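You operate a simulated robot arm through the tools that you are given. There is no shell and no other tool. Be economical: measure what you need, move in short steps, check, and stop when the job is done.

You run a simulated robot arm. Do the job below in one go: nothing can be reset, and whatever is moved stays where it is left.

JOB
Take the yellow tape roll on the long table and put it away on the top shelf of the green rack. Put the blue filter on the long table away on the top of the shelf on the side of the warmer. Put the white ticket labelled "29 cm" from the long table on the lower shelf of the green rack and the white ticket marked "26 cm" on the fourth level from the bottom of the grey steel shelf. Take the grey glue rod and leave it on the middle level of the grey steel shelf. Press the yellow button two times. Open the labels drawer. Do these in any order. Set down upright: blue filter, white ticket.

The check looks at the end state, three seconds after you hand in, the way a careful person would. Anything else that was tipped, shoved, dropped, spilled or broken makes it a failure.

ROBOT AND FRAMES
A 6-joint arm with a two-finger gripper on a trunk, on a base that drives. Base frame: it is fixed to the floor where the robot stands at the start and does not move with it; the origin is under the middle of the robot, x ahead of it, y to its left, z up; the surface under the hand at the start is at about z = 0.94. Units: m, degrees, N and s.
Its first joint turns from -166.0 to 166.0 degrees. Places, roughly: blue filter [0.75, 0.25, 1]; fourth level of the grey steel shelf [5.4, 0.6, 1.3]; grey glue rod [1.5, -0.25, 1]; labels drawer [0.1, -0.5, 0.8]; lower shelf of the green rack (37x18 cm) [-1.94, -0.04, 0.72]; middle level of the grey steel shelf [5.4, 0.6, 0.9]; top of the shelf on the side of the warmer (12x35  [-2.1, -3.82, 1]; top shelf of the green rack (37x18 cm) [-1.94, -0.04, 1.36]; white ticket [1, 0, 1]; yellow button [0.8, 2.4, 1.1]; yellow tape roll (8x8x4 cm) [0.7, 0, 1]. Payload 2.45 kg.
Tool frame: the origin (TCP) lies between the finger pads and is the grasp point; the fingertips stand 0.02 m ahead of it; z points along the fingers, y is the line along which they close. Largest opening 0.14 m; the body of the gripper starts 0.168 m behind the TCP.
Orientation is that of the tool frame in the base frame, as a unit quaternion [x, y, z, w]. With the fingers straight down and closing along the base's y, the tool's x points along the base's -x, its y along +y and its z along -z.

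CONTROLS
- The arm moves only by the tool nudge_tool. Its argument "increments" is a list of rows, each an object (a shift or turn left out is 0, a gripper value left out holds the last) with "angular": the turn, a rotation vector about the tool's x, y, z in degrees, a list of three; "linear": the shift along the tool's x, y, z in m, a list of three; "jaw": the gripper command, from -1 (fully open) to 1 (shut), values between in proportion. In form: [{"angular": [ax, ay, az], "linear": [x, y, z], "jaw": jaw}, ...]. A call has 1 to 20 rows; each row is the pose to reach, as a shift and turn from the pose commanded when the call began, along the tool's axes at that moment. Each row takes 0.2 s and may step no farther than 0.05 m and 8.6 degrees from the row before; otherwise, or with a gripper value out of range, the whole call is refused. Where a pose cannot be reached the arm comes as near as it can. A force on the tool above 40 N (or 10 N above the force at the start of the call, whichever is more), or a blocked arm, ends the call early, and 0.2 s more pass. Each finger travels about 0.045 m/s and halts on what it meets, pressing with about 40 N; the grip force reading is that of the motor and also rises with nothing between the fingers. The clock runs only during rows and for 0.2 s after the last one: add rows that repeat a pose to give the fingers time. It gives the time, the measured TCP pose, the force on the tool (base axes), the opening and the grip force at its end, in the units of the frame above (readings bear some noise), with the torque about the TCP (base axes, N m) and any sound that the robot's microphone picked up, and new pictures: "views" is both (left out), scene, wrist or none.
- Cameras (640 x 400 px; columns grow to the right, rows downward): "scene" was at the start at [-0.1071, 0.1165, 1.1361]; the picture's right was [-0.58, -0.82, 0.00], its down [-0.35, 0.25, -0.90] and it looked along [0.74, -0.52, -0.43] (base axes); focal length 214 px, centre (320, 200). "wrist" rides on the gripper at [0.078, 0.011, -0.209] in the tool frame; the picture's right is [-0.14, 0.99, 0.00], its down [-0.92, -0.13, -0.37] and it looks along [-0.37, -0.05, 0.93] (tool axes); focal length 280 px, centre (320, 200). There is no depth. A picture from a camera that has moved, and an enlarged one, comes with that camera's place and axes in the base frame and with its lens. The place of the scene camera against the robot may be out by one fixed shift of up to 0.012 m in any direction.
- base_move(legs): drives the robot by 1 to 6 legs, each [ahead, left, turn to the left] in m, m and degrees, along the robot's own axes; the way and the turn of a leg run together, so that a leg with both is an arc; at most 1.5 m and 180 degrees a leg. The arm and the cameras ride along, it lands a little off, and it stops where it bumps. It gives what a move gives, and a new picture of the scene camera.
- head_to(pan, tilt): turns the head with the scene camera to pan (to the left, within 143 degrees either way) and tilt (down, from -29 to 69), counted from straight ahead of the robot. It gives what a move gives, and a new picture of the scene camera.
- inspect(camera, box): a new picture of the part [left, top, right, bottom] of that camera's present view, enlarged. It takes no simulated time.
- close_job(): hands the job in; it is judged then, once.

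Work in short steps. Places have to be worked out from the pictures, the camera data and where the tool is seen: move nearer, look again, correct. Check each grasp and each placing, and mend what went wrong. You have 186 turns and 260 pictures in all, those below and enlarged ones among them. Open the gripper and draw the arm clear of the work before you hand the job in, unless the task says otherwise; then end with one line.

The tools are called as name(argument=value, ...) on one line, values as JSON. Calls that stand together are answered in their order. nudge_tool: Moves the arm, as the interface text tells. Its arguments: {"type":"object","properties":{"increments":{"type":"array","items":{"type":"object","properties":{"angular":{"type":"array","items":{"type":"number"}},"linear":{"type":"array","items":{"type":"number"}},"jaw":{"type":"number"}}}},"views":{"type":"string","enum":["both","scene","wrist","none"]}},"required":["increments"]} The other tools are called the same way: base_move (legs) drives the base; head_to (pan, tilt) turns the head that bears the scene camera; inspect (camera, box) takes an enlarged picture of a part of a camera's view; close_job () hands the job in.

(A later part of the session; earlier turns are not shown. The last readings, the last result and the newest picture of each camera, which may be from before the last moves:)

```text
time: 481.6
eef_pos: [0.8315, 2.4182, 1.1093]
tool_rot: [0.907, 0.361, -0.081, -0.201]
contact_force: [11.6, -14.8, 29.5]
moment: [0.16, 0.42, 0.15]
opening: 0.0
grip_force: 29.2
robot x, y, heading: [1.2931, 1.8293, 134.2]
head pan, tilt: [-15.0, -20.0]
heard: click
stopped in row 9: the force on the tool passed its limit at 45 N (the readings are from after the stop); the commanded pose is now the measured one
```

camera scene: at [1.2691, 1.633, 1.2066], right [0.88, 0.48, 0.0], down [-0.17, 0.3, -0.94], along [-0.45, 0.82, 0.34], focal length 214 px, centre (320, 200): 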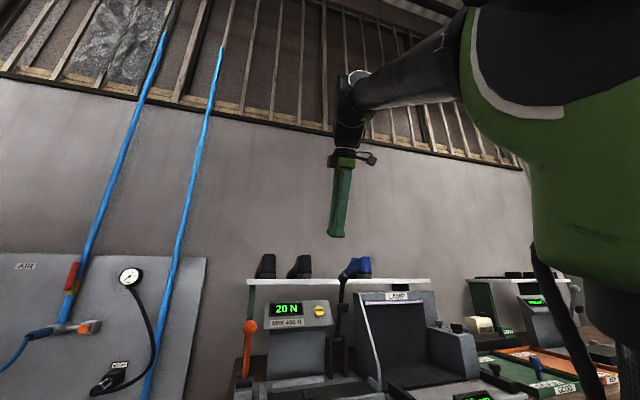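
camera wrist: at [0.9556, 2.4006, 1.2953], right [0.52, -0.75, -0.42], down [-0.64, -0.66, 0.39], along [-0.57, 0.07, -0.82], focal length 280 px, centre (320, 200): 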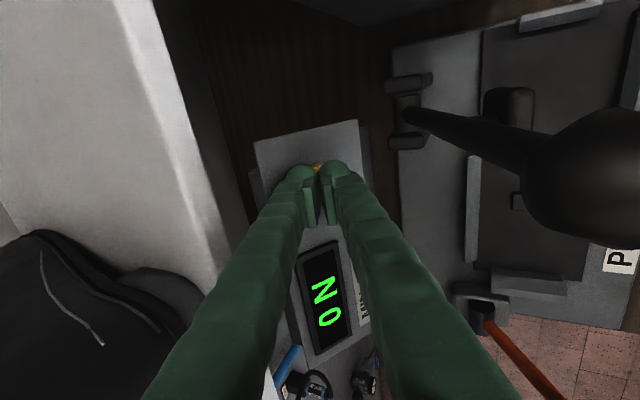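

Second click heard: the button is pressed twice. Retreat along the axis, drive clear of the bench, and put the hand back to its plain attitude.

nudge_tool(increments=[{"linear": [0, 0, -0.04]}, {"linear": [0, 0, -0.085]}, {"linear": [0, 0, -0.13]}, {"linear": [0, 0, -0.175]}, {"linear": [0, 0, -0.22]}, {"linear": [0, 0.02, -0.25]}, {"linear": [0, 0.06, -0.26]}, {"linear": [0, 0.1, -0.26]}, {"linear": [0, 0.1, -0.26]}], views="none")

base_move(legs=[[-0.4, 0, 0]])

nudge_tool(increments=[{"linear": [0, 0.01, 0], "angular": [-1.6, 1.7, 7.4]}, {"linear": [0, 0.02, 0], "angular": [-3.2, 3.3, 14.8]}, {"linear": [0, 0.03, 0], "angular": [-4.9, 5, 22.1]}, {"linear": [0, 0.04, 0], "angular": [-6.5, 6.6, 29.5]}, {"linear": [0, 0.05, 0], "angular": [-8.1, 8.3, 36.9]}, {"linear": [0, 0.06, 0], "angular": [-9.7, 9.9, 44.3]}, {"linear": [0, 0.07, 0], "angular": [-11.3, 11.6, 51.6]}, {"linear": [0, 0.07, 0], "angular": [-12.9, 13.2, 59]}, {"linear": [0, 0.07, 0], "angular": [-14.6, 14.9, 66.4]}, {"linear": [0, 0.07, 0], "angular": [-16.2, 16.5, 73.8]}, {"linear": [0, 0.07, 0], "angular": [-17.8, 18.2, 81.1]}, {"linear": [0, 0.07, 0], "angular": [-19.4, 19.8, 88.5]}, {"linear": [0, 0.07, 0], "angular": [-19.4, 19.8, 88.5]}], views="none")

base_move(legs=[[0, 0, 90], [1.45, 0, 0], [0, 0, 90]])

```text
time: 483.6
eef_pos: [0.9673, 2.2757, 1.3]
tool_rot: [0.907, 0.362, -0.081, -0.201]
contact_force: [-0.9, -0.1, 0.0]
moment: [-0.01, -0.05, 0.01]
opening: 0.0
grip_force: 29.0
robot x, y, heading: [1.295, 1.8331, 133.8]
head pan, tilt: [-15.0, -20.0]
```

```text
time: 486.1
eef_pos: [1.2452, 1.987, 1.3014]
tool_rot: [0.907, 0.36, -0.081, -0.201]
contact_force: [0.5, 0.3, 0.1]
moment: [0.01, 0.04, -0.01]
opening: 0.0
grip_force: 29.8
robot x, y, heading: [1.569, 1.5424, 134.1]
head pan, tilt: [-15.0, -20.0]
camera scene: at [1.5466, 1.3439, 1.2066], right [0.88, 0.48, 0.0], down [-0.16, 0.3, -0.94], along [-0.45, 0.82, 0.34], focal length 214 px, centre (320, 200)
```

scene: 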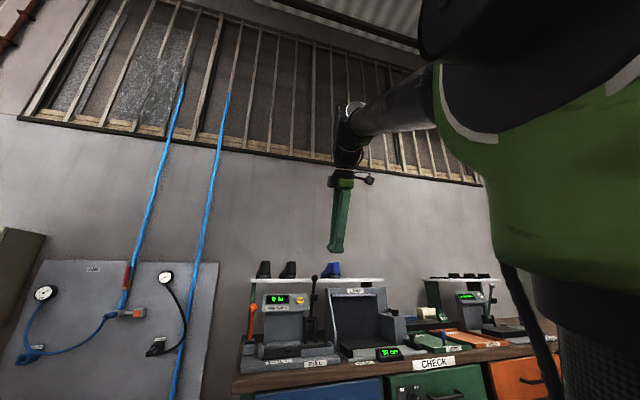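

```text
time: 488.9
eef_pos: [1.2882, 1.9419, 1.2703]
tool_rot: [0.918, -0.397, 0.002, -0.002]
contact_force: [-1.1, -0.6, 0.0]
moment: [0.03, 0.02, 0.01]
opening: 0.0
grip_force: 29.1
robot x, y, heading: [1.5678, 1.5438, 133.9]
head pan, tilt: [-15.0, -20.0]
```

```text
time: 503.8
eef_pos: [0.8104, 0.1316, 1.2704]
tool_rot: [0.396, 0.918, -0.002, -0.001]
contact_force: [-0.2, 0.1, 0.0]
moment: [-0.04, -0.05, 0.0]
opening: 0.0
grip_force: 29.8
robot x, y, heading: [0.5272, 0.5365, -46.2]
head pan, tilt: [-15.0, -20.0]
camera scene: at [0.5678, 0.7169, 1.2067], right [-0.88, -0.48, 0.0], down [0.17, -0.3, -0.94], along [0.45, -0.82, 0.34], focal length 214 px, centre (320, 200)
```

scene: 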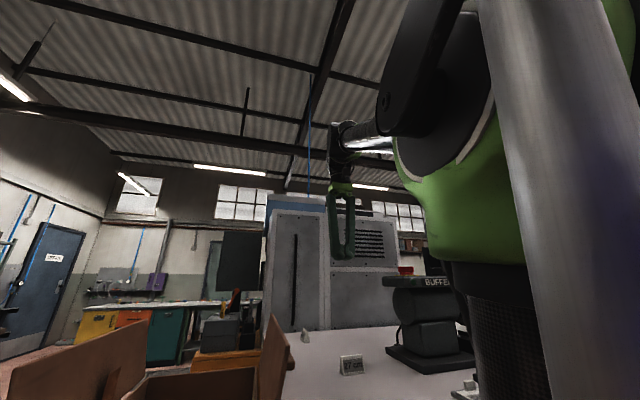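

I'm well placed: the 26 ticket is 0.987 m off. Move out toward it, turning the hand so the fingers close along its length, to just short of it.

nudge_tool(increments=[{"linear": [-0.036, 0.002, 0.01], "angular": [0, 0, 8.3], "jaw": -1}, {"linear": [-0.075, 0.004, 0.025], "angular": [0, 0, 16.6], "jaw": -1}, {"linear": [-0.115, 0.007, 0.04], "angular": [0, 0, 24.9]}, {"linear": [-0.155, 0.01, 0.055], "angular": [0, 0, 33.2]}, {"linear": [-0.195, 0.012, 0.07], "angular": [0, 0, 41.5]}, {"linear": [-0.235, 0.014, 0.085], "angular": [0, 0, 49.8]}, {"linear": [-0.275, 0.016, 0.1], "angular": [0, 0, 58.1]}, {"linear": [-0.315, 0.018, 0.12], "angular": [0, 0, 66.4]}, {"linear": [-0.355, 0.02, 0.145], "angular": [0, 0, 74.7]}, {"linear": [-0.39, 0.019, 0.17], "angular": [0, 0, 83]}, {"linear": [-0.42, 0.017, 0.195], "angular": [0, 0, 91.3]}, {"linear": [-0.449, 0.0148, 0.22], "angular": [0, 0, 91.3]}, {"linear": [-0.449, 0.0148, 0.22], "angular": [0, 0, 91.3]}], views="wrist")

```text
time: 506.6
eef_pos: [1.1297, -0.1864, 1.0508]
tool_rot: [0.934, 0.358, -0.002, 0.0]
contact_force: [-0.1, 0.2, 0.5]
moment: [0.0, 0.01, 0.01]
opening: 0.14
grip_force: 0.1
robot x, y, heading: [0.5287, 0.5279, -46.2]
head pan, tilt: [-15.0, -20.0]
camera wrist: at [1.1953, -0.1421, 1.2601], right [0.56, -0.83, 0.0], down [-0.77, -0.52, 0.37], along [-0.31, -0.21, -0.93], focal length 280 px, centre (320, 200)
```

wrist: 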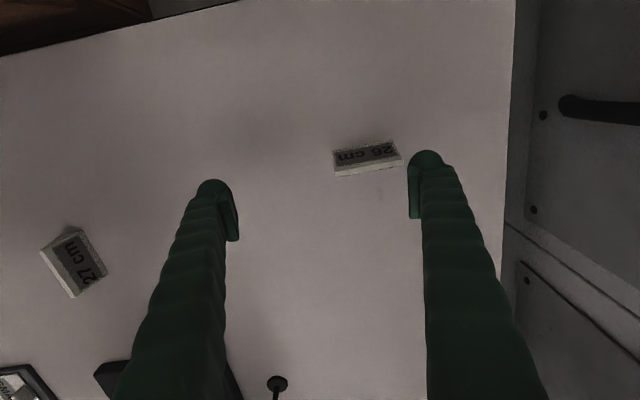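

Ticket at (1.166,-0.223); it is 5 cm further out along the closing line. Descend outward and close.

nudge_tool(increments=[{"linear": [0.002, 0.015, 0.02]}, {"linear": [0.002, 0.03, 0.042]}, {"linear": [0.002, 0.038, 0.062]}, {"linear": [0.002, 0.044, 0.077]}, {"linear": [0.002, 0.046, 0.088]}, {"linear": [0.002, 0.046, 0.088]}, {"linear": [0.002, 0.046, 0.088], "jaw": 1}, {"linear": [0.002, 0.046, 0.088], "jaw": 1}, {"linear": [0.002, 0.046, 0.088], "jaw": 1}, {"linear": [0.002, 0.046, 0.088], "jaw": 1}, {"linear": [0.002, 0.046, 0.088], "jaw": 1}, {"linear": [0.002, 0.046, 0.088], "jaw": 1}], views="wrist")

```text
time: 509.2
eef_pos: [1.1612, -0.2199, 0.9635]
tool_rot: [0.934, 0.358, -0.003, 0.001]
contact_force: [0.4, -0.3, 0.1]
moment: [-0.01, -0.03, 0.01]
opening: 0.07
grip_force: 40.2
robot x, y, heading: [0.5316, 0.5314, -45.8]
head pan, tilt: [-15.0, -20.0]
camera wrist: at [1.227, -0.1744, 1.1718], right [0.56, -0.83, 0.0], down [-0.77, -0.52, 0.37], along [-0.31, -0.21, -0.93], focal length 280 px, centre (320, 200)
```

wrist: 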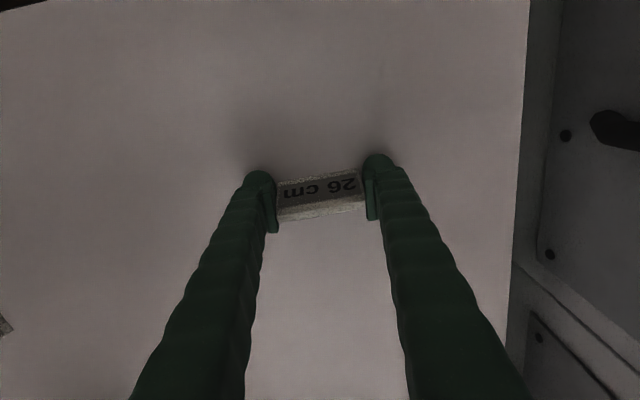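

Gripped. Lift inward, turn it 91° and set it down at (0.996, 0.056), like the first one.

nudge_tool(increments=[{"linear": [0, -0.02, -0.035]}, {"linear": [0.005, -0.05, -0.065]}, {"linear": [0.01, -0.085, -0.08], "angular": [0, 0, -8.3]}, {"linear": [0.017, -0.12, -0.08], "angular": [0, 0, -16.6]}, {"linear": [0.025, -0.155, -0.08], "angular": [0, 0, -24.9]}, {"linear": [0.033, -0.19, -0.08], "angular": [0, 0, -33.2]}, {"linear": [0.041, -0.225, -0.08], "angular": [0, 0, -41.5]}, {"linear": [0.049, -0.26, -0.08], "angular": [0, 0, -49.8]}, {"linear": [0.056, -0.295, -0.08], "angular": [0, 0, -58.1]}, {"linear": [0.0616, -0.3155, -0.08], "angular": [0, 0, -66.4]}, {"linear": [0.0616, -0.3155, -0.08], "angular": [0, 0, -74.7]}, {"linear": [0.0616, -0.3155, -0.08], "angular": [0, 0, -83]}, {"linear": [0.0616, -0.3155, -0.08], "angular": [0, 0, -91]}, {"linear": [0.0616, -0.3155, -0.04], "angular": [0, 0, -91]}, {"linear": [0.0616, -0.3155, -0.012], "angular": [0, 0, -91]}, {"linear": [0.0616, -0.3155, -0.004], "angular": [0, 0, -91]}, {"linear": [0.0616, -0.3155, -0.001], "angular": [0, 0, -91]}, {"linear": [0.0616, -0.3155, -0.001], "angular": [0, 0, -91]}], views="none")

nudge_tool(increments=[{"jaw": 0}, {"jaw": -0.4}, {"jaw": -0.4}, {"linear": [0, 0, -0.02], "jaw": -0.4}, {"linear": [0, 0, -0.06], "jaw": -0.4}, {"linear": [0, 0, -0.11], "jaw": -0.4}, {"linear": [0, 0, -0.11], "angular": [0, -8, 0], "jaw": -0.4}, {"linear": [0, 0, -0.11], "angular": [0, -16, 0], "jaw": -0.4}, {"linear": [0, 0, -0.11], "angular": [0, -24, 0], "jaw": -0.4}, {"linear": [0, 0, -0.11], "angular": [0, -32, 0], "jaw": -0.4}, {"linear": [0, 0, -0.11], "angular": [0, -40, 0], "jaw": -0.4}, {"linear": [0, 0, -0.11], "angular": [0, -45, 0], "jaw": -0.4}, {"linear": [0, 0, -0.11], "angular": [0, -45, 0], "jaw": -0.4}], views="wrist")

```text
time: 513.0
eef_pos: [0.9969, 0.057, 0.9635]
tool_rot: [0.399, 0.917, -0.002, -0.002]
contact_force: [0.0, 0.5, -0.5]
moment: [0.02, 0.01, 0.01]
opening: 0.0696
grip_force: 39.5
robot x, y, heading: [0.5341, 0.5287, -46.3]
head pan, tilt: [-15.0, -20.0]
```

```text
time: 515.8
eef_pos: [0.9959, 0.0565, 1.0742]
tool_rot: [0.367, 0.848, -0.154, 0.351]
contact_force: [0.5, -0.1, -0.1]
moment: [0.01, -0.01, 0.03]
opening: 0.0979
grip_force: 0.2
robot x, y, heading: [0.5267, 0.5306, -46.0]
head pan, tilt: [-15.0, -20.0]
camera wrist: at [0.8652, 0.2129, 1.1667], right [0.79, 0.61, 0.09], down [0.17, -0.37, 0.91], along [0.59, -0.7, -0.4], focal length 280 px, centre (320, 200)
```

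wrist: 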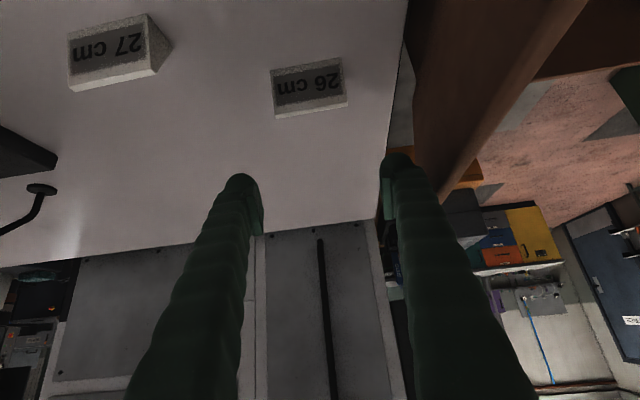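

26 cm ticket stands properly. Descend, grip it tilted, lift and retract.

nudge_tool(increments=[{"linear": [0.028, 0, 0.028]}, {"linear": [0.055, 0, 0.055]}, {"linear": [0.071, 0, 0.071]}, {"linear": [0.071, 0, 0.071]}, {"linear": [0.071, 0, 0.071], "jaw": 1}, {"linear": [0.071, 0, 0.071], "jaw": 1}, {"linear": [0.071, 0, 0.071], "jaw": 1}, {"linear": [0.071, 0, 0.071], "jaw": 1}, {"linear": [0.071, 0, 0.071], "jaw": 1}, {"linear": [0.043, 0, 0.043]}, {"linear": [0.01, 0, 0.01]}, {"linear": [-0.025, 0, -0.025]}, {"linear": [-0.055, 0, -0.055]}, {"linear": [-0.07, 0, -0.085]}, {"linear": [-0.04, 0, -0.115]}, {"linear": [-0.01, 0, -0.145]}, {"linear": [0.02, 0, -0.175]}, {"linear": [0.05, 0, -0.205]}, {"linear": [0.05, 0, -0.205]}], views="wrist")

base_move(legs=[[-0.2, 0, 0], [0, 1.05, 0]])

head_to(pan=10, tilt=15)

```text
time: 519.8
eef_pos: [0.8738, 0.1899, 1.1834]
tool_rot: [0.368, 0.847, -0.154, 0.35]
contact_force: [0.0, 0.7, -1.0]
moment: [0.01, 0.02, 0.01]
opening: 0.0675
grip_force: 39.7
robot x, y, heading: [0.5299, 0.5254, -46.0]
head pan, tilt: [-15.0, -20.0]
camera wrist: at [0.7421, 0.3454, 1.276], right [0.79, 0.61, 0.09], down [0.17, -0.37, 0.91], along [0.59, -0.7, -0.4], focal length 280 px, centre (320, 200)
```

wrist: 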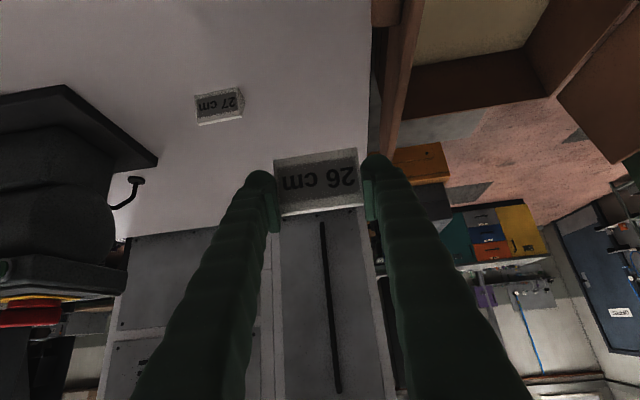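

```text
time: 526.4
eef_pos: [1.495, 1.063, 1.1842]
tool_rot: [0.37, 0.847, -0.154, 0.35]
contact_force: [0.3, -0.8, 0.5]
moment: [0.02, 0.02, 0.04]
opening: 0.0674
grip_force: 39.9
robot x, y, heading: [1.1504, 1.4043, -46.4]
head pan, tilt: [-15.0, -20.0]
camera scene: at [1.194, 1.5927, 1.2066], right [-0.88, -0.48, 0.0], down [0.16, -0.3, -0.94], along [0.45, -0.83, 0.34], focal length 214 px, centre (320, 200)
```

scene: 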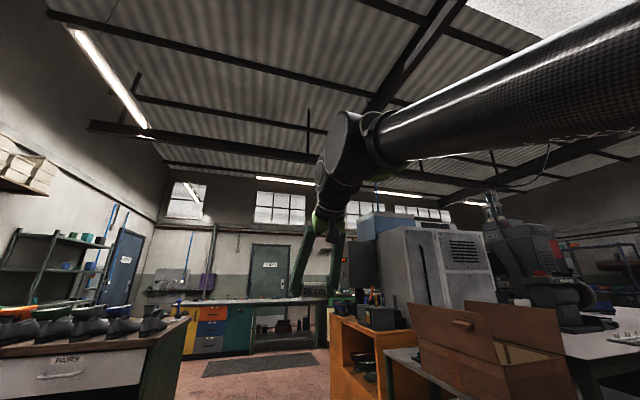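

```text
time: 527.4
eef_pos: [1.4954, 1.0621, 1.1832]
tool_rot: [0.37, 0.847, -0.154, 0.35]
contact_force: [0.5, 0.4, 0.0]
moment: [-0.04, 0.01, 0.03]
opening: 0.0674
grip_force: 40.1
robot x, y, heading: [1.1547, 1.4086, -46.5]
head pan, tilt: [10.0, 15.0]
camera scene: at [1.2328, 1.6039, 1.1533], right [-0.59, -0.8, 0.0], down [-0.21, 0.15, -0.97], along [0.78, -0.57, -0.26], focal length 214 px, centre (320, 200)
```

scene: 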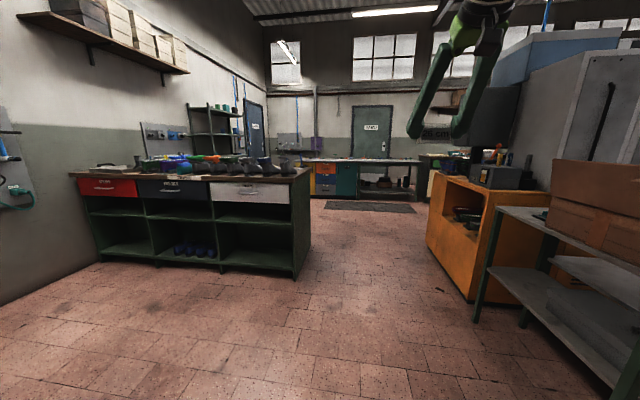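

The way to the grey steel shelf is clear: straight ahead between the PAIRS bench and the glue bench, then left. I drive there.

base_move(legs=[[1.2, 0, 0], [1.2, 0, 0], [1.1, 0, 0], [0, 0, 90], [1.2, 0, 0]])

head_to(pan=0, tilt=10)

```text
time: 553.9
eef_pos: [4.791, -0.0466, 1.1837]
tool_rot: [-0.318, 0.867, 0.13, 0.36]
contact_force: [0.5, 0.2, 0.4]
moment: [0.0, 0.07, -0.01]
opening: 0.0672
grip_force: 39.7
robot x, y, heading: [4.4322, -0.373, 40.8]
head pan, tilt: [10.0, 15.0]
camera scene: at [4.2417, -0.2974, 1.1532], right [0.78, -0.63, 0.0], down [-0.16, -0.2, -0.97], along [0.61, 0.75, -0.26], focal length 214 px, centre (320, 200)
```

scene: 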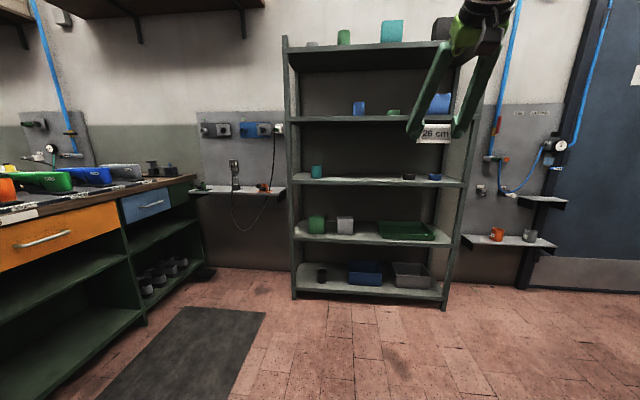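

```text
time: 554.6
eef_pos: [4.791, -0.0455, 1.1842]
tool_rot: [-0.319, 0.867, 0.131, 0.36]
contact_force: [0.1, 0.0, 1.1]
moment: [-0.01, 0.04, -0.01]
opening: 0.0671
grip_force: 40.0
robot x, y, heading: [4.4348, -0.3708, 41.2]
head pan, tilt: [0.0, 10.0]
camera scene: at [4.2531, -0.3089, 1.1613], right [0.66, -0.75, 0.0], down [-0.13, -0.11, -0.98], along [0.74, 0.65, -0.17], focal length 214 px, centre (320, 200)
```

scene: 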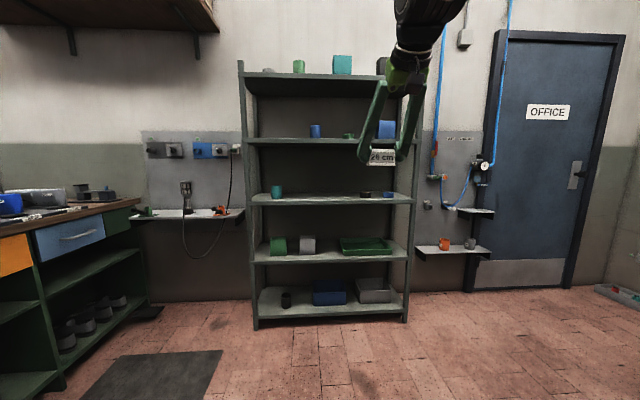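

The shelf has five levels; the fourth has free room at its left end (v≈−2.8…−3.1). I raise the hand and move in front of that spot.

nudge_tool(increments=[{"linear": [-0.03, 0, -0.03]}, {"linear": [-0.06, 0, -0.06]}, {"linear": [-0.09, 0, -0.09]}, {"linear": [-0.12, 0, -0.12]}, {"linear": [-0.15, 0, -0.15]}, {"linear": [-0.15, 0, -0.15]}], views="none")

base_move(legs=[[0, 0.35, 2.3], [0.6, 0, 0]])

nudge_tool(increments=[{"linear": [0, 0, 0]}], views="wrist")

```text
time: 556.0
eef_pos: [4.7925, -0.0448, 1.3958]
tool_rot: [-0.318, 0.867, 0.13, 0.36]
contact_force: [-0.4, -0.2, 0.5]
moment: [-0.01, -0.05, 0.0]
opening: 0.0672
grip_force: 40.0
robot x, y, heading: [4.4341, -0.37, 41.1]
head pan, tilt: [0.0, 10.0]
```

```text
time: 561.3
eef_pos: [4.9818, 0.6445, 1.3956]
tool_rot: [-0.336, 0.86, 0.139, 0.357]
contact_force: [-0.3, -0.1, -0.2]
moment: [0.02, 0.01, -0.03]
opening: 0.0672
grip_force: 40.5
robot x, y, heading: [4.6384, 0.3012, 43.5]
head pan, tilt: [0.0, 10.0]
camera scene: at [4.4534, 0.3583, 1.1614], right [0.69, -0.73, 0.0], down [-0.13, -0.12, -0.98], along [0.72, 0.68, -0.17], focal length 214 px, centre (320, 200)
```

scene: 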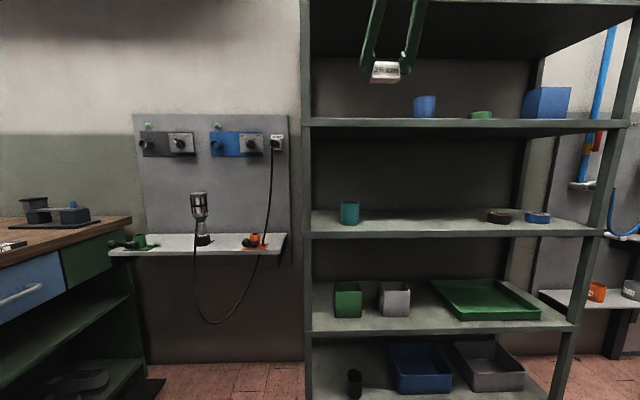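

```text
time: 561.7
eef_pos: [4.9815, 0.6451, 1.3956]
tool_rot: [-0.336, 0.861, 0.137, 0.357]
contact_force: [0.3, 0.0, 0.1]
moment: [0.02, 0.0, 0.02]
opening: 0.0671
grip_force: 39.8
robot x, y, heading: [4.6356, 0.3043, 43.3]
head pan, tilt: [0.0, 10.0]
camera wrist: at [4.8244, 0.5152, 1.4884], right [-0.6, 0.8, 0.09], down [0.37, 0.17, 0.91], along [0.71, 0.58, -0.4], focal length 280 px, centre (320, 200)
```

wrist: 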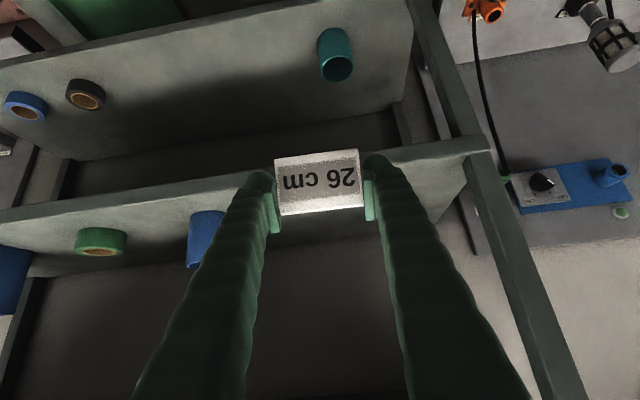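

Shelf-4 front edge at u≈4.18, surface z≈1.29, depth 30 cm. Move ahead 0.24 m over the shelf, then lower.

nudge_tool(increments=[{"linear": [-0.033, 0, 0.033]}, {"linear": [-0.066, 0, 0.066]}, {"linear": [-0.1, 0, 0.1]}, {"linear": [-0.135, 0, 0.135]}, {"linear": [-0.17, 0, 0.17]}, {"linear": [-0.155, 0, 0.185]}, {"linear": [-0.142, 0, 0.198]}, {"linear": [-0.142, 0, 0.198]}], views="both")

```text
time: 563.5
eef_pos: [5.1577, 0.8062, 1.356]
tool_rot: [-0.336, 0.861, 0.138, 0.356]
contact_force: [-0.3, -0.2, -0.2]
moment: [-0.01, 0.03, 0.03]
opening: 0.0673
grip_force: 40.2
robot x, y, heading: [4.6331, 0.3023, 43.5]
head pan, tilt: [0.0, 10.0]
camera scene: at [4.4535, 0.3584, 1.1614], right [0.69, -0.73, 0.0], down [-0.13, -0.12, -0.98], along [0.72, 0.68, -0.17], focal length 214 px, centre (320, 200)
camera wrist: at [5.0005, 0.6776, 1.4492], right [-0.6, 0.8, 0.09], down [0.37, 0.17, 0.91], along [0.71, 0.58, -0.4], focal length 280 px, centre (320, 200)
```

scene: 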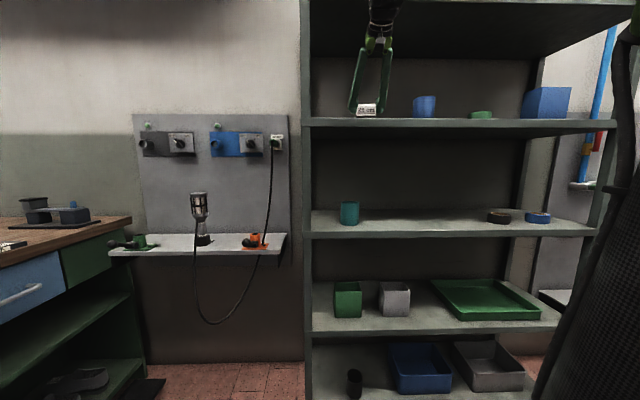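
wrist: 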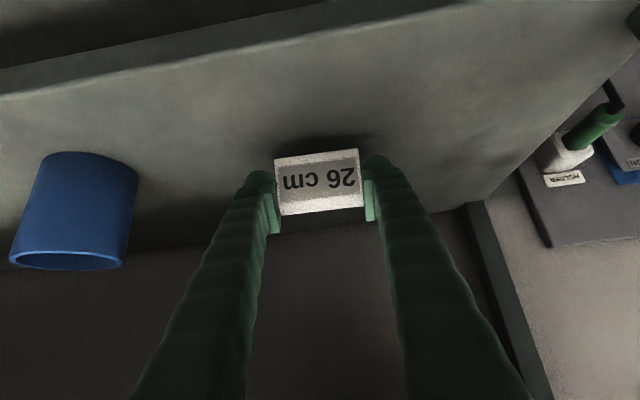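

Over the shelf. Lower gently to contact.

nudge_tool(increments=[{"linear": [0.005, 0, 0.005]}, {"linear": [0.009, 0, 0.009]}, {"linear": [0.011, 0, 0.011]}, {"linear": [0.013, 0, 0.013]}, {"linear": [0.015, 0, 0.015]}, {"linear": [0.017, 0, 0.017]}, {"linear": [0.019, 0, 0.019]}, {"linear": [0.021, 0, 0.021]}, {"linear": [0.023, 0, 0.023]}, {"linear": [0.025, 0, 0.025]}, {"linear": [0.027, 0, 0.027]}, {"linear": [0.029, 0, 0.029]}], views="none")

```text
time: 565.1
eef_pos: [5.1577, 0.8072, 1.3326]
tool_rot: [-0.336, 0.859, 0.139, 0.36]
contact_force: [-5.1, -2.5, 15.3]
moment: [-0.08, 0.01, 0.0]
opening: 0.0673
grip_force: 40.2
robot x, y, heading: [4.6353, 0.3054, 43.2]
head pan, tilt: [0.0, 10.0]
stopped in row 7: the force on the tool passed its limit at 47 N (the readings are from after the stop); the commanded pose is now the measured one
```

Contact at z 1.3326 (shelf ≈1.30). Release and withdraw along the tool axis.

nudge_tool(increments=[{"jaw": 0}, {"jaw": -0.4}, {"jaw": -0.4}, {"jaw": -0.4}, {"linear": [0, 0, -0.03], "jaw": -0.4}, {"linear": [0, 0, -0.07], "jaw": -0.4}, {"linear": [0, 0, -0.11], "jaw": -0.4}, {"linear": [0, 0, -0.15], "jaw": -0.4}, {"linear": [0.03, 0, -0.185], "jaw": -0.4}, {"linear": [0.06, 0, -0.22], "jaw": -0.4}, {"linear": [0.09, 0, -0.255], "jaw": -0.4}, {"linear": [0.09, 0, -0.255], "jaw": -0.4}], views="wrist")

```text
time: 567.7
eef_pos: [4.9791, 0.6418, 1.4482]
tool_rot: [-0.336, 0.86, 0.138, 0.358]
contact_force: [-0.7, 0.0, -0.1]
moment: [-0.03, 0.02, 0.0]
opening: 0.0981
grip_force: 0.0
robot x, y, heading: [4.6384, 0.3043, 43.5]
head pan, tilt: [0.0, 10.0]
camera wrist: at [4.821, 0.513, 1.5393], right [-0.6, 0.79, 0.09], down [0.37, 0.17, 0.91], along [0.71, 0.58, -0.4], focal length 280 px, centre (320, 200)
```

wrist: 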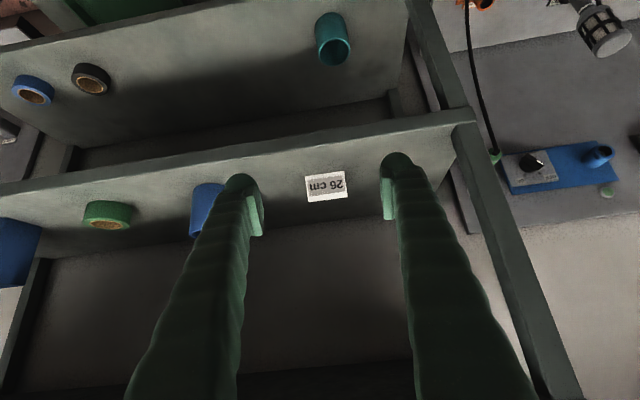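

26 cm ticket stands on the fourth level. Now the glue rod: straighten the hand and drive back to the orange glue bench.

base_move(legs=[[-1.0, 0, 0], [-0.78, 0, 0], [0, 1.2, 0], [0, 0.45, 0], [0, 0, 180]])

nudge_tool(increments=[{"linear": [0.01, 0, 0.01], "angular": [0, 8, 0]}, {"linear": [0.02, 0, 0.02], "angular": [0, 16, 0]}, {"linear": [0.03, 0, 0.03], "angular": [0, 24, 0]}, {"linear": [0.05, 0, 0.05], "angular": [0, 32, 0]}, {"linear": [0.07, 0, 0.07], "angular": [0, 40, 0]}, {"linear": [0.09, 0, 0.09], "angular": [0, 45, 0]}, {"linear": [0.09, 0, 0.09], "angular": [0, 45, 0]}], views="none")

head_to(pan=0, tilt=20)

```text
time: 592.1
eef_pos: [1.8716, -0.0565, 1.4473]
tool_rot: [0.857, 0.343, -0.357, 0.142]
contact_force: [0.3, -0.8, 0.4]
moment: [-0.02, 0.01, 0.0]
opening: 0.0978
grip_force: 0.0
robot x, y, heading: [2.2127, 0.2877, -135.7]
head pan, tilt: [0.0, 10.0]
camera scene: at [2.4066, 0.2269, 1.1614], right [-0.7, 0.71, 0.0], down [0.12, 0.12, -0.98], along [-0.7, -0.69, -0.17], focal length 214 px, centre (320, 200)
```

scene: 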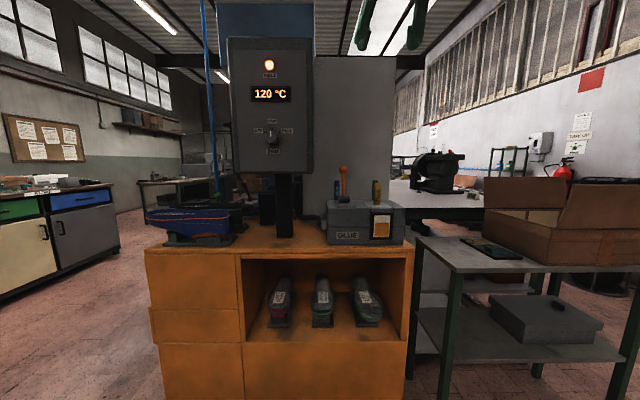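

```text
time: 593.7
eef_pos: [1.8701, -0.0543, 1.32]
tool_rot: [0.929, 0.37, -0.002, -0.001]
contact_force: [0.5, 0.7, -0.7]
moment: [0.03, 0.02, 0.02]
opening: 0.0976
grip_force: 0.0
robot x, y, heading: [2.2046, 0.2914, -135.7]
head pan, tilt: [0.0, 10.0]
```

```text
time: 594.4
eef_pos: [1.8691, -0.0558, 1.3192]
tool_rot: [0.929, 0.371, -0.003, -0.001]
contact_force: [0.2, -0.7, -0.3]
moment: [0.0, 0.01, -0.01]
opening: 0.098
grip_force: 0.1
robot x, y, heading: [2.2078, 0.2897, -135.8]
head pan, tilt: [0.0, 20.0]
camera scene: at [2.4064, 0.2267, 1.1451], right [-0.7, 0.71, 0.0], down [0.24, 0.24, -0.94], along [-0.67, -0.66, -0.34], focal length 214 px, centre (320, 200)
```

scene: 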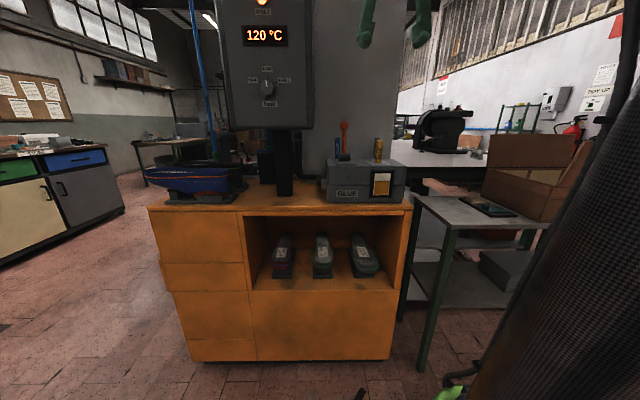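

inspect(camera="scene", box=[310, 110, 430, 210])

inspect(camera="wrist", box=[160, 100, 480, 400])

```text
4.00 times, centred on (370, 160) of scene
camera zoom: at [2.4064, 0.2267, 1.1451], right [-0.7, 0.71, 0.0], down [0.24, 0.24, -0.94], along [-0.67, -0.66, -0.34], focal length 858 px, centre (120, 360)
```

zoom: 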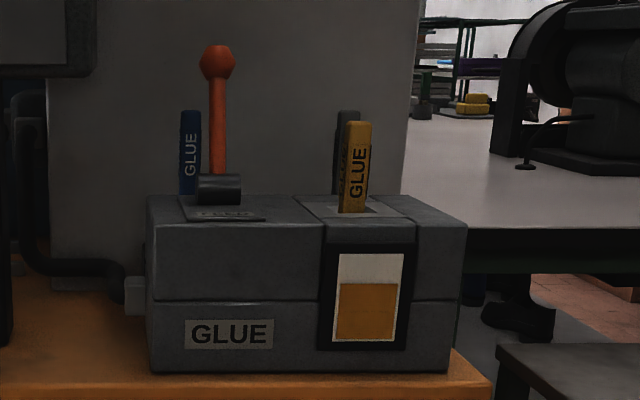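

```text
1.33 times, centred on (320, 250) of wrist
camera zoom: at [1.9351, -0.0087, 1.5281], right [0.58, -0.81, 0.0], down [-0.75, -0.54, 0.37], along [-0.3, -0.22, -0.93], focal length 374 px, centre (320, 133)
```

zoom: 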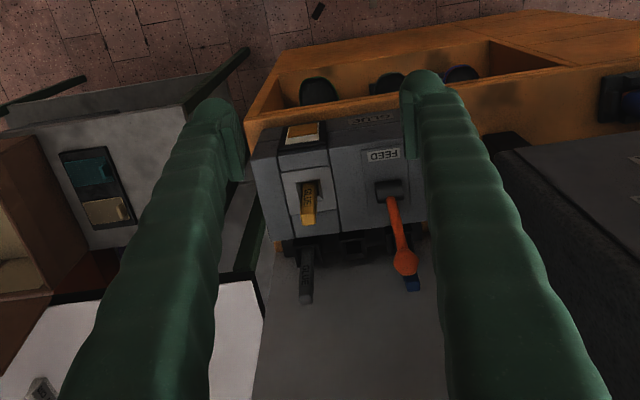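

The grey GLUE rod stands behind the block at about (1.553,−0.265), top z≈1.08; yellow is in front, blue and the lever to one side. I move 0.25 m closer and look from above.

base_move(legs=[[0.25, 0, 0]])

nudge_tool(increments=[{"linear": [-0.03, 0, 0.01], "jaw": -0.1}, {"linear": [-0.06, 0, 0.03], "jaw": -0.1}, {"linear": [-0.08, 0, 0.06], "jaw": -0.1}, {"linear": [-0.08, 0, 0.08], "jaw": -0.1}, {"linear": [-0.08, 0, 0.08], "jaw": -0.1}], views="wrist")

inspect(camera="wrist", box=[200, 80, 440, 260])

```text
time: 596.3
eef_pos: [1.689, -0.2312, 1.3183]
tool_rot: [0.929, 0.37, -0.002, -0.001]
contact_force: [-0.5, -0.4, 0.5]
moment: [-0.01, 0.02, 0.03]
opening: 0.0979
grip_force: 0.0
robot x, y, heading: [2.0264, 0.1144, -135.6]
head pan, tilt: [0.0, 20.0]
camera scene: at [2.226, 0.0502, 1.1451], right [-0.7, 0.71, 0.0], down [0.24, 0.24, -0.94], along [-0.67, -0.66, -0.34], focal length 214 px, centre (320, 200)
```

scene: 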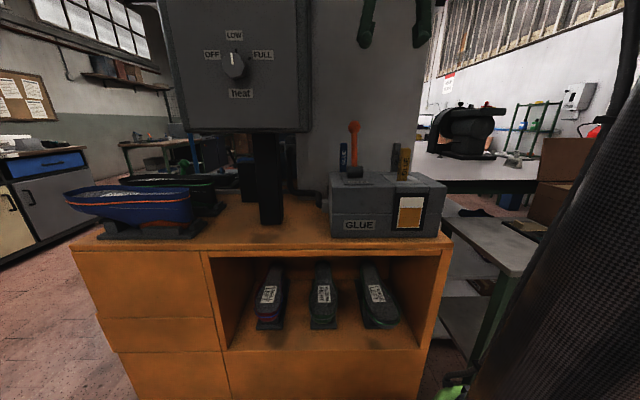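

```text
time: 597.5
eef_pos: [1.6321, -0.2867, 1.2388]
tool_rot: [0.929, 0.37, -0.002, -0.001]
contact_force: [-0.9, -0.2, -0.2]
moment: [-0.01, -0.01, 0.01]
opening: 0.0767
grip_force: 0.0
robot x, y, heading: [2.023, 0.1165, -135.6]
head pan, tilt: [0.0, 20.0]
camera wrist: at [1.6966, -0.24, 1.448], right [0.58, -0.81, 0.0], down [-0.75, -0.54, 0.37], along [-0.3, -0.22, -0.93], focal length 280 px, centre (320, 200)
```

wrist: 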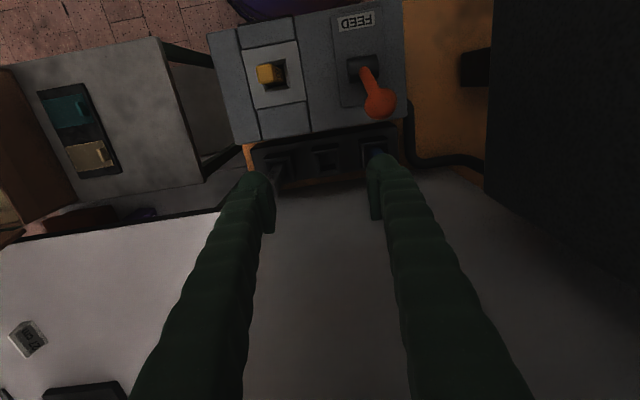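

```text
2.22 times, centred on (320, 170) of wrist
camera zoom: at [1.6966, -0.24, 1.448], right [0.58, -0.81, 0.0], down [-0.75, -0.54, 0.37], along [-0.3, -0.22, -0.93], focal length 623 px, centre (320, 267)
```

zoom: 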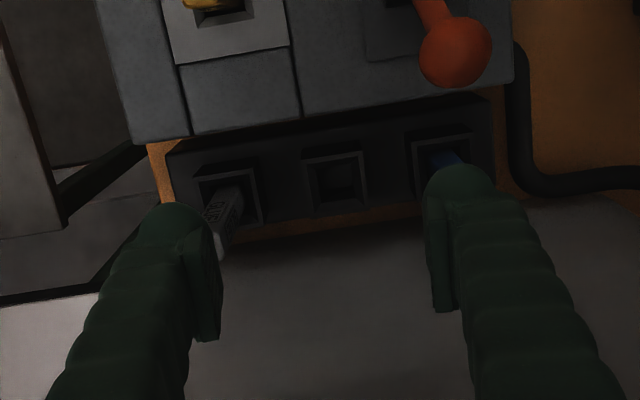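

The grey rod sits in the left slot of a rack at (1.555,−0.262), with a tall cabinet just behind. I tilt the hand 20° (leaning toward me), centre on the rod and descend around its upper part.

nudge_tool(increments=[{"linear": [-0.008, -0.03, 0], "angular": [0, -7, 0]}, {"linear": [-0.02, -0.055, 0], "angular": [0, -14, 0]}, {"linear": [-0.0395, -0.0702, 0], "angular": [0, -20, 0]}, {"linear": [-0.0395, -0.0702, 0.03], "angular": [0, -20, 0]}, {"linear": [-0.0395, -0.0702, 0.07], "angular": [0, -20, 0]}, {"linear": [-0.0395, -0.0702, 0.1], "angular": [0, -20, 0]}, {"linear": [-0.0395, -0.0702, 0.1], "angular": [0, -20, 0]}], views="wrist")

```text
time: 599.1
eef_pos: [1.5541, -0.2627, 1.1389]
tool_rot: [0.914, 0.365, -0.164, 0.063]
contact_force: [0.0, 0.2, 0.6]
moment: [-0.01, -0.02, -0.02]
opening: 0.077
grip_force: 0.1
robot x, y, heading: [2.0284, 0.1139, -135.5]
head pan, tilt: [0.0, 20.0]
camera wrist: at [1.6673, -0.1706, 1.3081], right [0.59, -0.81, 0.04], down [-0.62, -0.42, 0.66], along [-0.52, -0.42, -0.75], focal length 280 px, centre (320, 200)
```

wrist: 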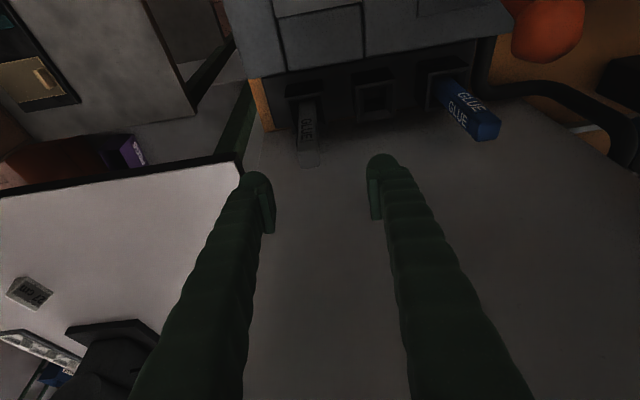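

Rod lies between the fingers, about 1 cm left. Adjust, descend 9 cm and close.

nudge_tool(increments=[{"linear": [0.005, -0.009, 0.03]}, {"linear": [0.014, -0.009, 0.06]}, {"linear": [0.0229, -0.009, 0.0864]}, {"linear": [0.0229, -0.009, 0.0864]}, {"linear": [0.0229, -0.009, 0.0864], "jaw": 1}, {"linear": [0.0229, -0.009, 0.0864], "jaw": 1}, {"linear": [0.0229, -0.009, 0.0864], "jaw": 1}, {"linear": [0.0229, -0.009, 0.0864], "jaw": 1}, {"linear": [0.0229, -0.009, 0.0864], "jaw": 1}], views="wrist")

```text
time: 601.1
eef_pos: [1.5416, -0.2613, 1.0493]
tool_rot: [0.914, 0.365, -0.164, 0.063]
contact_force: [-0.7, -0.2, -0.7]
moment: [-0.01, 0.03, 0.04]
opening: 0.0195
grip_force: 37.7
robot x, y, heading: [2.0248, 0.1101, -135.4]
head pan, tilt: [0.0, 20.0]
camera wrist: at [1.6551, -0.1694, 1.2193], right [0.59, -0.81, 0.04], down [-0.62, -0.42, 0.66], along [-0.52, -0.42, -0.75], focal length 280 px, centre (320, 200)
```

wrist: 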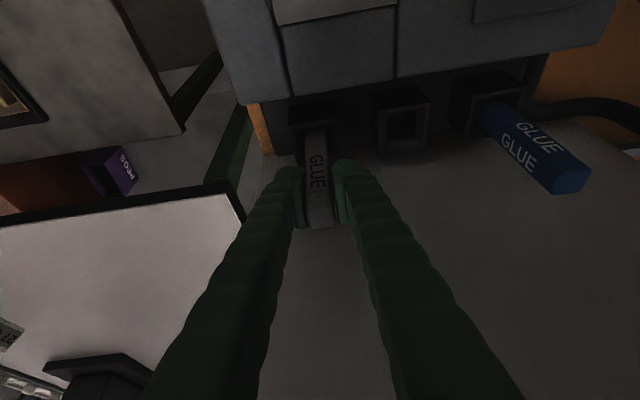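

Gripped (≈2 cm wide). Lift straight up out of the slot, then draw back.

nudge_tool(increments=[{"linear": [-0.007, 0, -0.019]}, {"linear": [-0.014, 0, -0.038]}, {"linear": [-0.022, 0, -0.06]}, {"linear": [-0.032, 0, -0.088]}, {"linear": [-0.044, 0, -0.12]}, {"linear": [-0.056, 0, -0.155]}, {"linear": [-0.068, 0, -0.188]}, {"linear": [-0.035, 0, -0.2]}, {"linear": [0.005, 0, -0.215]}, {"linear": [0.045, 0, -0.23]}, {"linear": [0.045, 0, -0.23]}], views="wrist")

```text
time: 603.5
eef_pos: [1.6301, -0.1781, 1.2518]
tool_rot: [0.914, 0.365, -0.163, 0.064]
contact_force: [-0.1, -0.4, -1.0]
moment: [-0.03, -0.04, -0.01]
opening: 0.0195
grip_force: 40.5
robot x, y, heading: [2.0262, 0.1121, -135.6]
head pan, tilt: [0.0, 20.0]
camera wrist: at [1.7431, -0.0855, 1.4207], right [0.59, -0.81, 0.04], down [-0.62, -0.42, 0.66], along [-0.52, -0.42, -0.75], focal length 280 px, centre (320, 200)
```

wrist: 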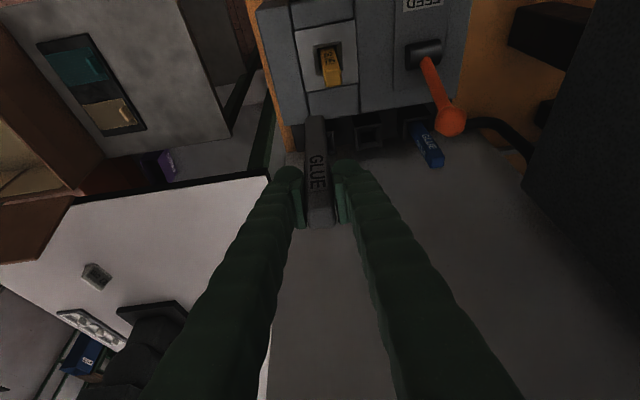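

The grey rod is out. Drive back to the grey steel shelf, in front of the free part of the middle level (v≈−3.3).

base_move(legs=[[-0.25, 0, 0], [0, 1.0, 0], [0, 0.97, 0], [0, 0, 180], [1.2, 0, 0]])

nudge_tool(increments=[{"linear": [0, 0, 0.01], "angular": [0, -8, 0]}, {"linear": [0, 0, 0.03], "angular": [0, -16, 0]}, {"linear": [0, 0, 0.05], "angular": [0, -24, 0]}, {"linear": [0, 0, 0.07], "angular": [0, -32, 0]}, {"linear": [0, 0, 0.09], "angular": [0, -40, 0]}, {"linear": [-0.01, 0, 0.11], "angular": [0, -48, 0]}, {"linear": [-0.02, 0, 0.13], "angular": [0, -56, 0]}, {"linear": [-0.03, 0, 0.15], "angular": [0, -64, 0]}, {"linear": [-0.03, 0, 0.15], "angular": [0, -70, 0]}, {"linear": [-0.03, 0, 0.15], "angular": [0, -70, 0]}], views="scene")

```text
time: 627.8
eef_pos: [4.8157, 0.0311, 1.2501]
tool_rot: [-0.373, 0.911, 0.065, 0.163]
contact_force: [-1.4, -0.1, 0.3]
moment: [0.02, 0.01, 0.0]
opening: 0.0195
grip_force: 40.1
robot x, y, heading: [4.4238, -0.2652, 45.4]
head pan, tilt: [0.0, 20.0]
camera scene: at [4.2388, -0.2163, 1.1451], right [0.71, -0.7, 0.0], down [-0.24, -0.24, -0.94], along [0.66, 0.67, -0.34], focal length 214 px, centre (320, 200)
```

scene: 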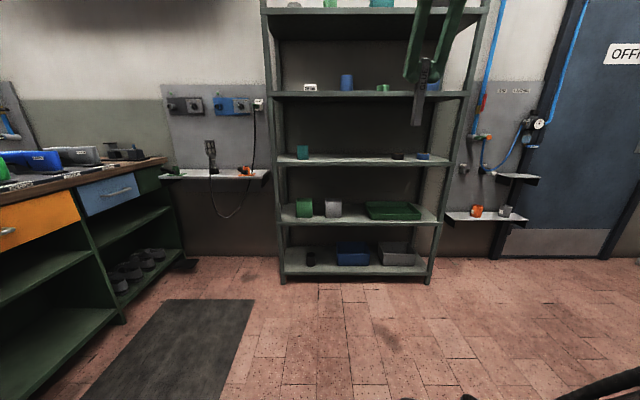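

```text
time: 628.7
eef_pos: [4.9073, 0.1022, 1.2499]
tool_rot: [-0.356, 0.846, 0.152, 0.366]
contact_force: [-0.4, -0.5, -0.3]
moment: [-0.06, 0.01, -0.02]
opening: 0.0193
grip_force: 40.1
robot x, y, heading: [4.4228, -0.2639, 45.1]
head pan, tilt: [0.0, 20.0]
stopped in row 4: the arm was blocked; the commanded pose is now the measured one
camera scene: at [4.2381, -0.2157, 1.1439], right [0.72, -0.7, 0.0], down [-0.25, -0.25, -0.94], along [0.65, 0.67, -0.35], focal length 214 px, centre (320, 200)
```

scene: 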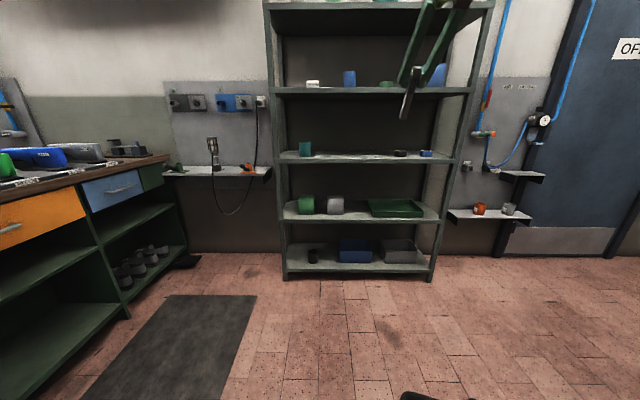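

The ticket is visible in place. The elbow bumped my own head because the wrist was too close in; I extend forward while pitching level.

nudge_tool(increments=[{"linear": [-0.02, 0, 0.03]}, {"linear": [-0.03, 0, 0.07]}, {"linear": [-0.035, 0, 0.11], "angular": [0, -5, 0]}, {"linear": [-0.035, 0, 0.15], "angular": [0, -11, 0]}, {"linear": [-0.033, 0, 0.19], "angular": [0, -17, 0]}, {"linear": [-0.03, 0, 0.23], "angular": [0, -24, 0]}, {"linear": [-0.025, 0, 0.27], "angular": [0, -31, 0]}, {"linear": [-0.0207, 0, 0.314], "angular": [0, -38, 0]}, {"linear": [-0.0207, 0, 0.314], "angular": [0, -43, 0]}, {"linear": [-0.0207, 0, 0.314], "angular": [0, -43, 0]}], views="both")

```text
time: 630.9
eef_pos: [5.0763, 0.2726, 1.0467]
tool_rot: [-0.274, 0.654, 0.27, 0.651]
contact_force: [0.1, -1.1, -0.6]
moment: [0.0, 0.02, -0.01]
opening: 0.0195
grip_force: 39.7
robot x, y, heading: [4.4246, -0.2678, 45.3]
head pan, tilt: [0.0, 20.0]
camera scene: at [4.2389, -0.2162, 1.1451], right [0.71, -0.7, 0.0], down [-0.24, -0.24, -0.94], along [0.66, 0.67, -0.34], focal length 214 px, centre (320, 200)
camera wrist: at [4.9217, 0.1313, 0.9703], right [-0.7, 0.7, 0.13], down [-0.17, -0.35, 0.92], along [0.69, 0.63, 0.36], focal length 280 px, centre (320, 200)
```

scene: 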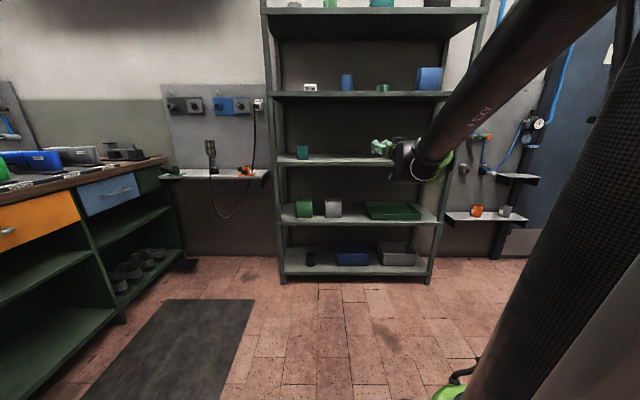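
wrist: 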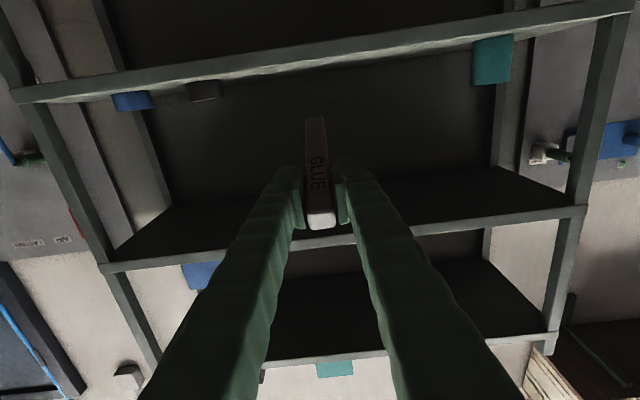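

Hand level with the rod pointing ahead, aimed at the free middle stretch (v≈−3.3). Drive ahead 0.42 m so the rod is over the shelf.

base_move(legs=[[0.42, 0, 0]])

nudge_tool(increments=[{"linear": [0.02, 0, 0]}, {"linear": [0.04, 0, 0]}, {"linear": [0.05, 0, 0]}, {"linear": [0.056, 0, 0]}, {"linear": [0.06, 0, 0]}, {"linear": [0.064, 0, 0]}, {"linear": [0.068, 0, 0]}, {"linear": [0.072, 0, 0]}, {"linear": [0.076, 0, 0]}, {"linear": [0.08, 0, 0]}, {"linear": [0.084, 0, 0]}, {"linear": [0.088, 0, 0]}, {"linear": [0.092, 0, 0]}, {"linear": [0.096, 0, 0]}, {"linear": [0.1, 0, 0]}], views="both")

```text
time: 633.5
eef_pos: [5.3728, 0.5707, 1.0474]
tool_rot: [-0.274, 0.654, 0.271, 0.651]
contact_force: [-0.2, -0.4, -0.9]
moment: [-0.02, 0.01, 0.02]
opening: 0.0196
grip_force: 40.1
robot x, y, heading: [4.7214, 0.0328, 44.9]
head pan, tilt: [0.0, 20.0]
camera scene: at [4.5343, 0.0821, 1.1451], right [0.71, -0.7, 0.0], down [-0.24, -0.24, -0.94], along [0.66, 0.67, -0.34], focal length 214 px, centre (320, 200)
```

scene: 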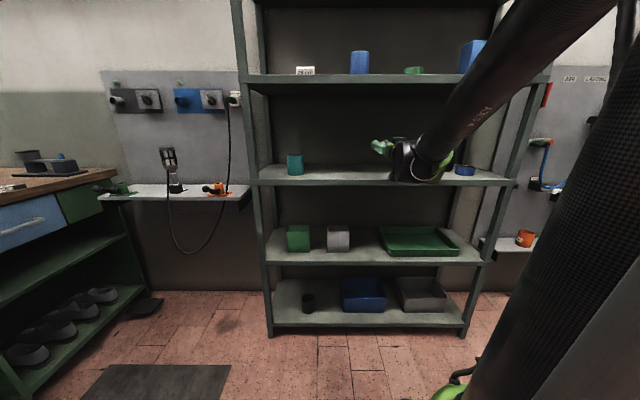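

```text
time: 636.7
eef_pos: [5.3708, 0.5704, 0.9484]
tool_rot: [-0.274, 0.654, 0.271, 0.651]
contact_force: [-3.5, -3.2, 11.6]
moment: [0.95, -0.84, 0.06]
opening: 0.0196
grip_force: 40.4
robot x, y, heading: [4.7182, 0.0319, 45.1]
head pan, tilt: [0.0, 20.0]
camera scene: at [4.5339, 0.0817, 1.145], right [0.71, -0.7, 0.0], down [-0.24, -0.24, -0.94], along [0.66, 0.67, -0.34], focal length 214 px, centre (320, 200)
camera wrist: at [5.2167, 0.4283, 0.871], right [-0.7, 0.7, 0.13], down [-0.17, -0.35, 0.92], along [0.69, 0.63, 0.36], focal length 280 px, centre (320, 200)
```

scene: 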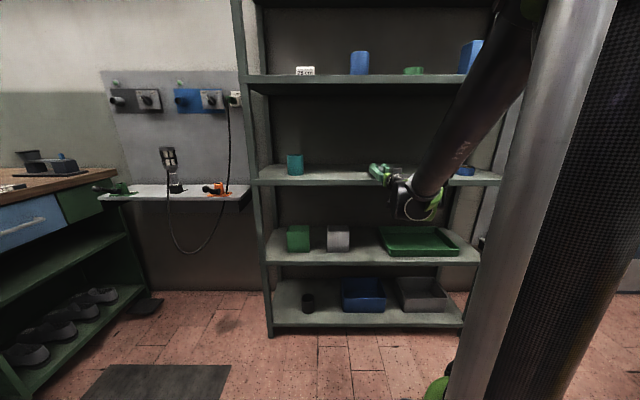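
wrist: 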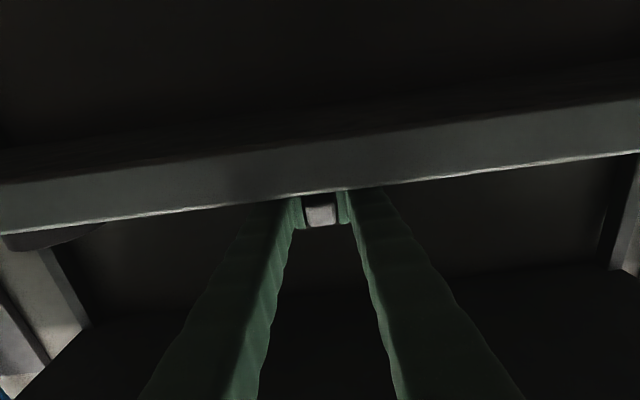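

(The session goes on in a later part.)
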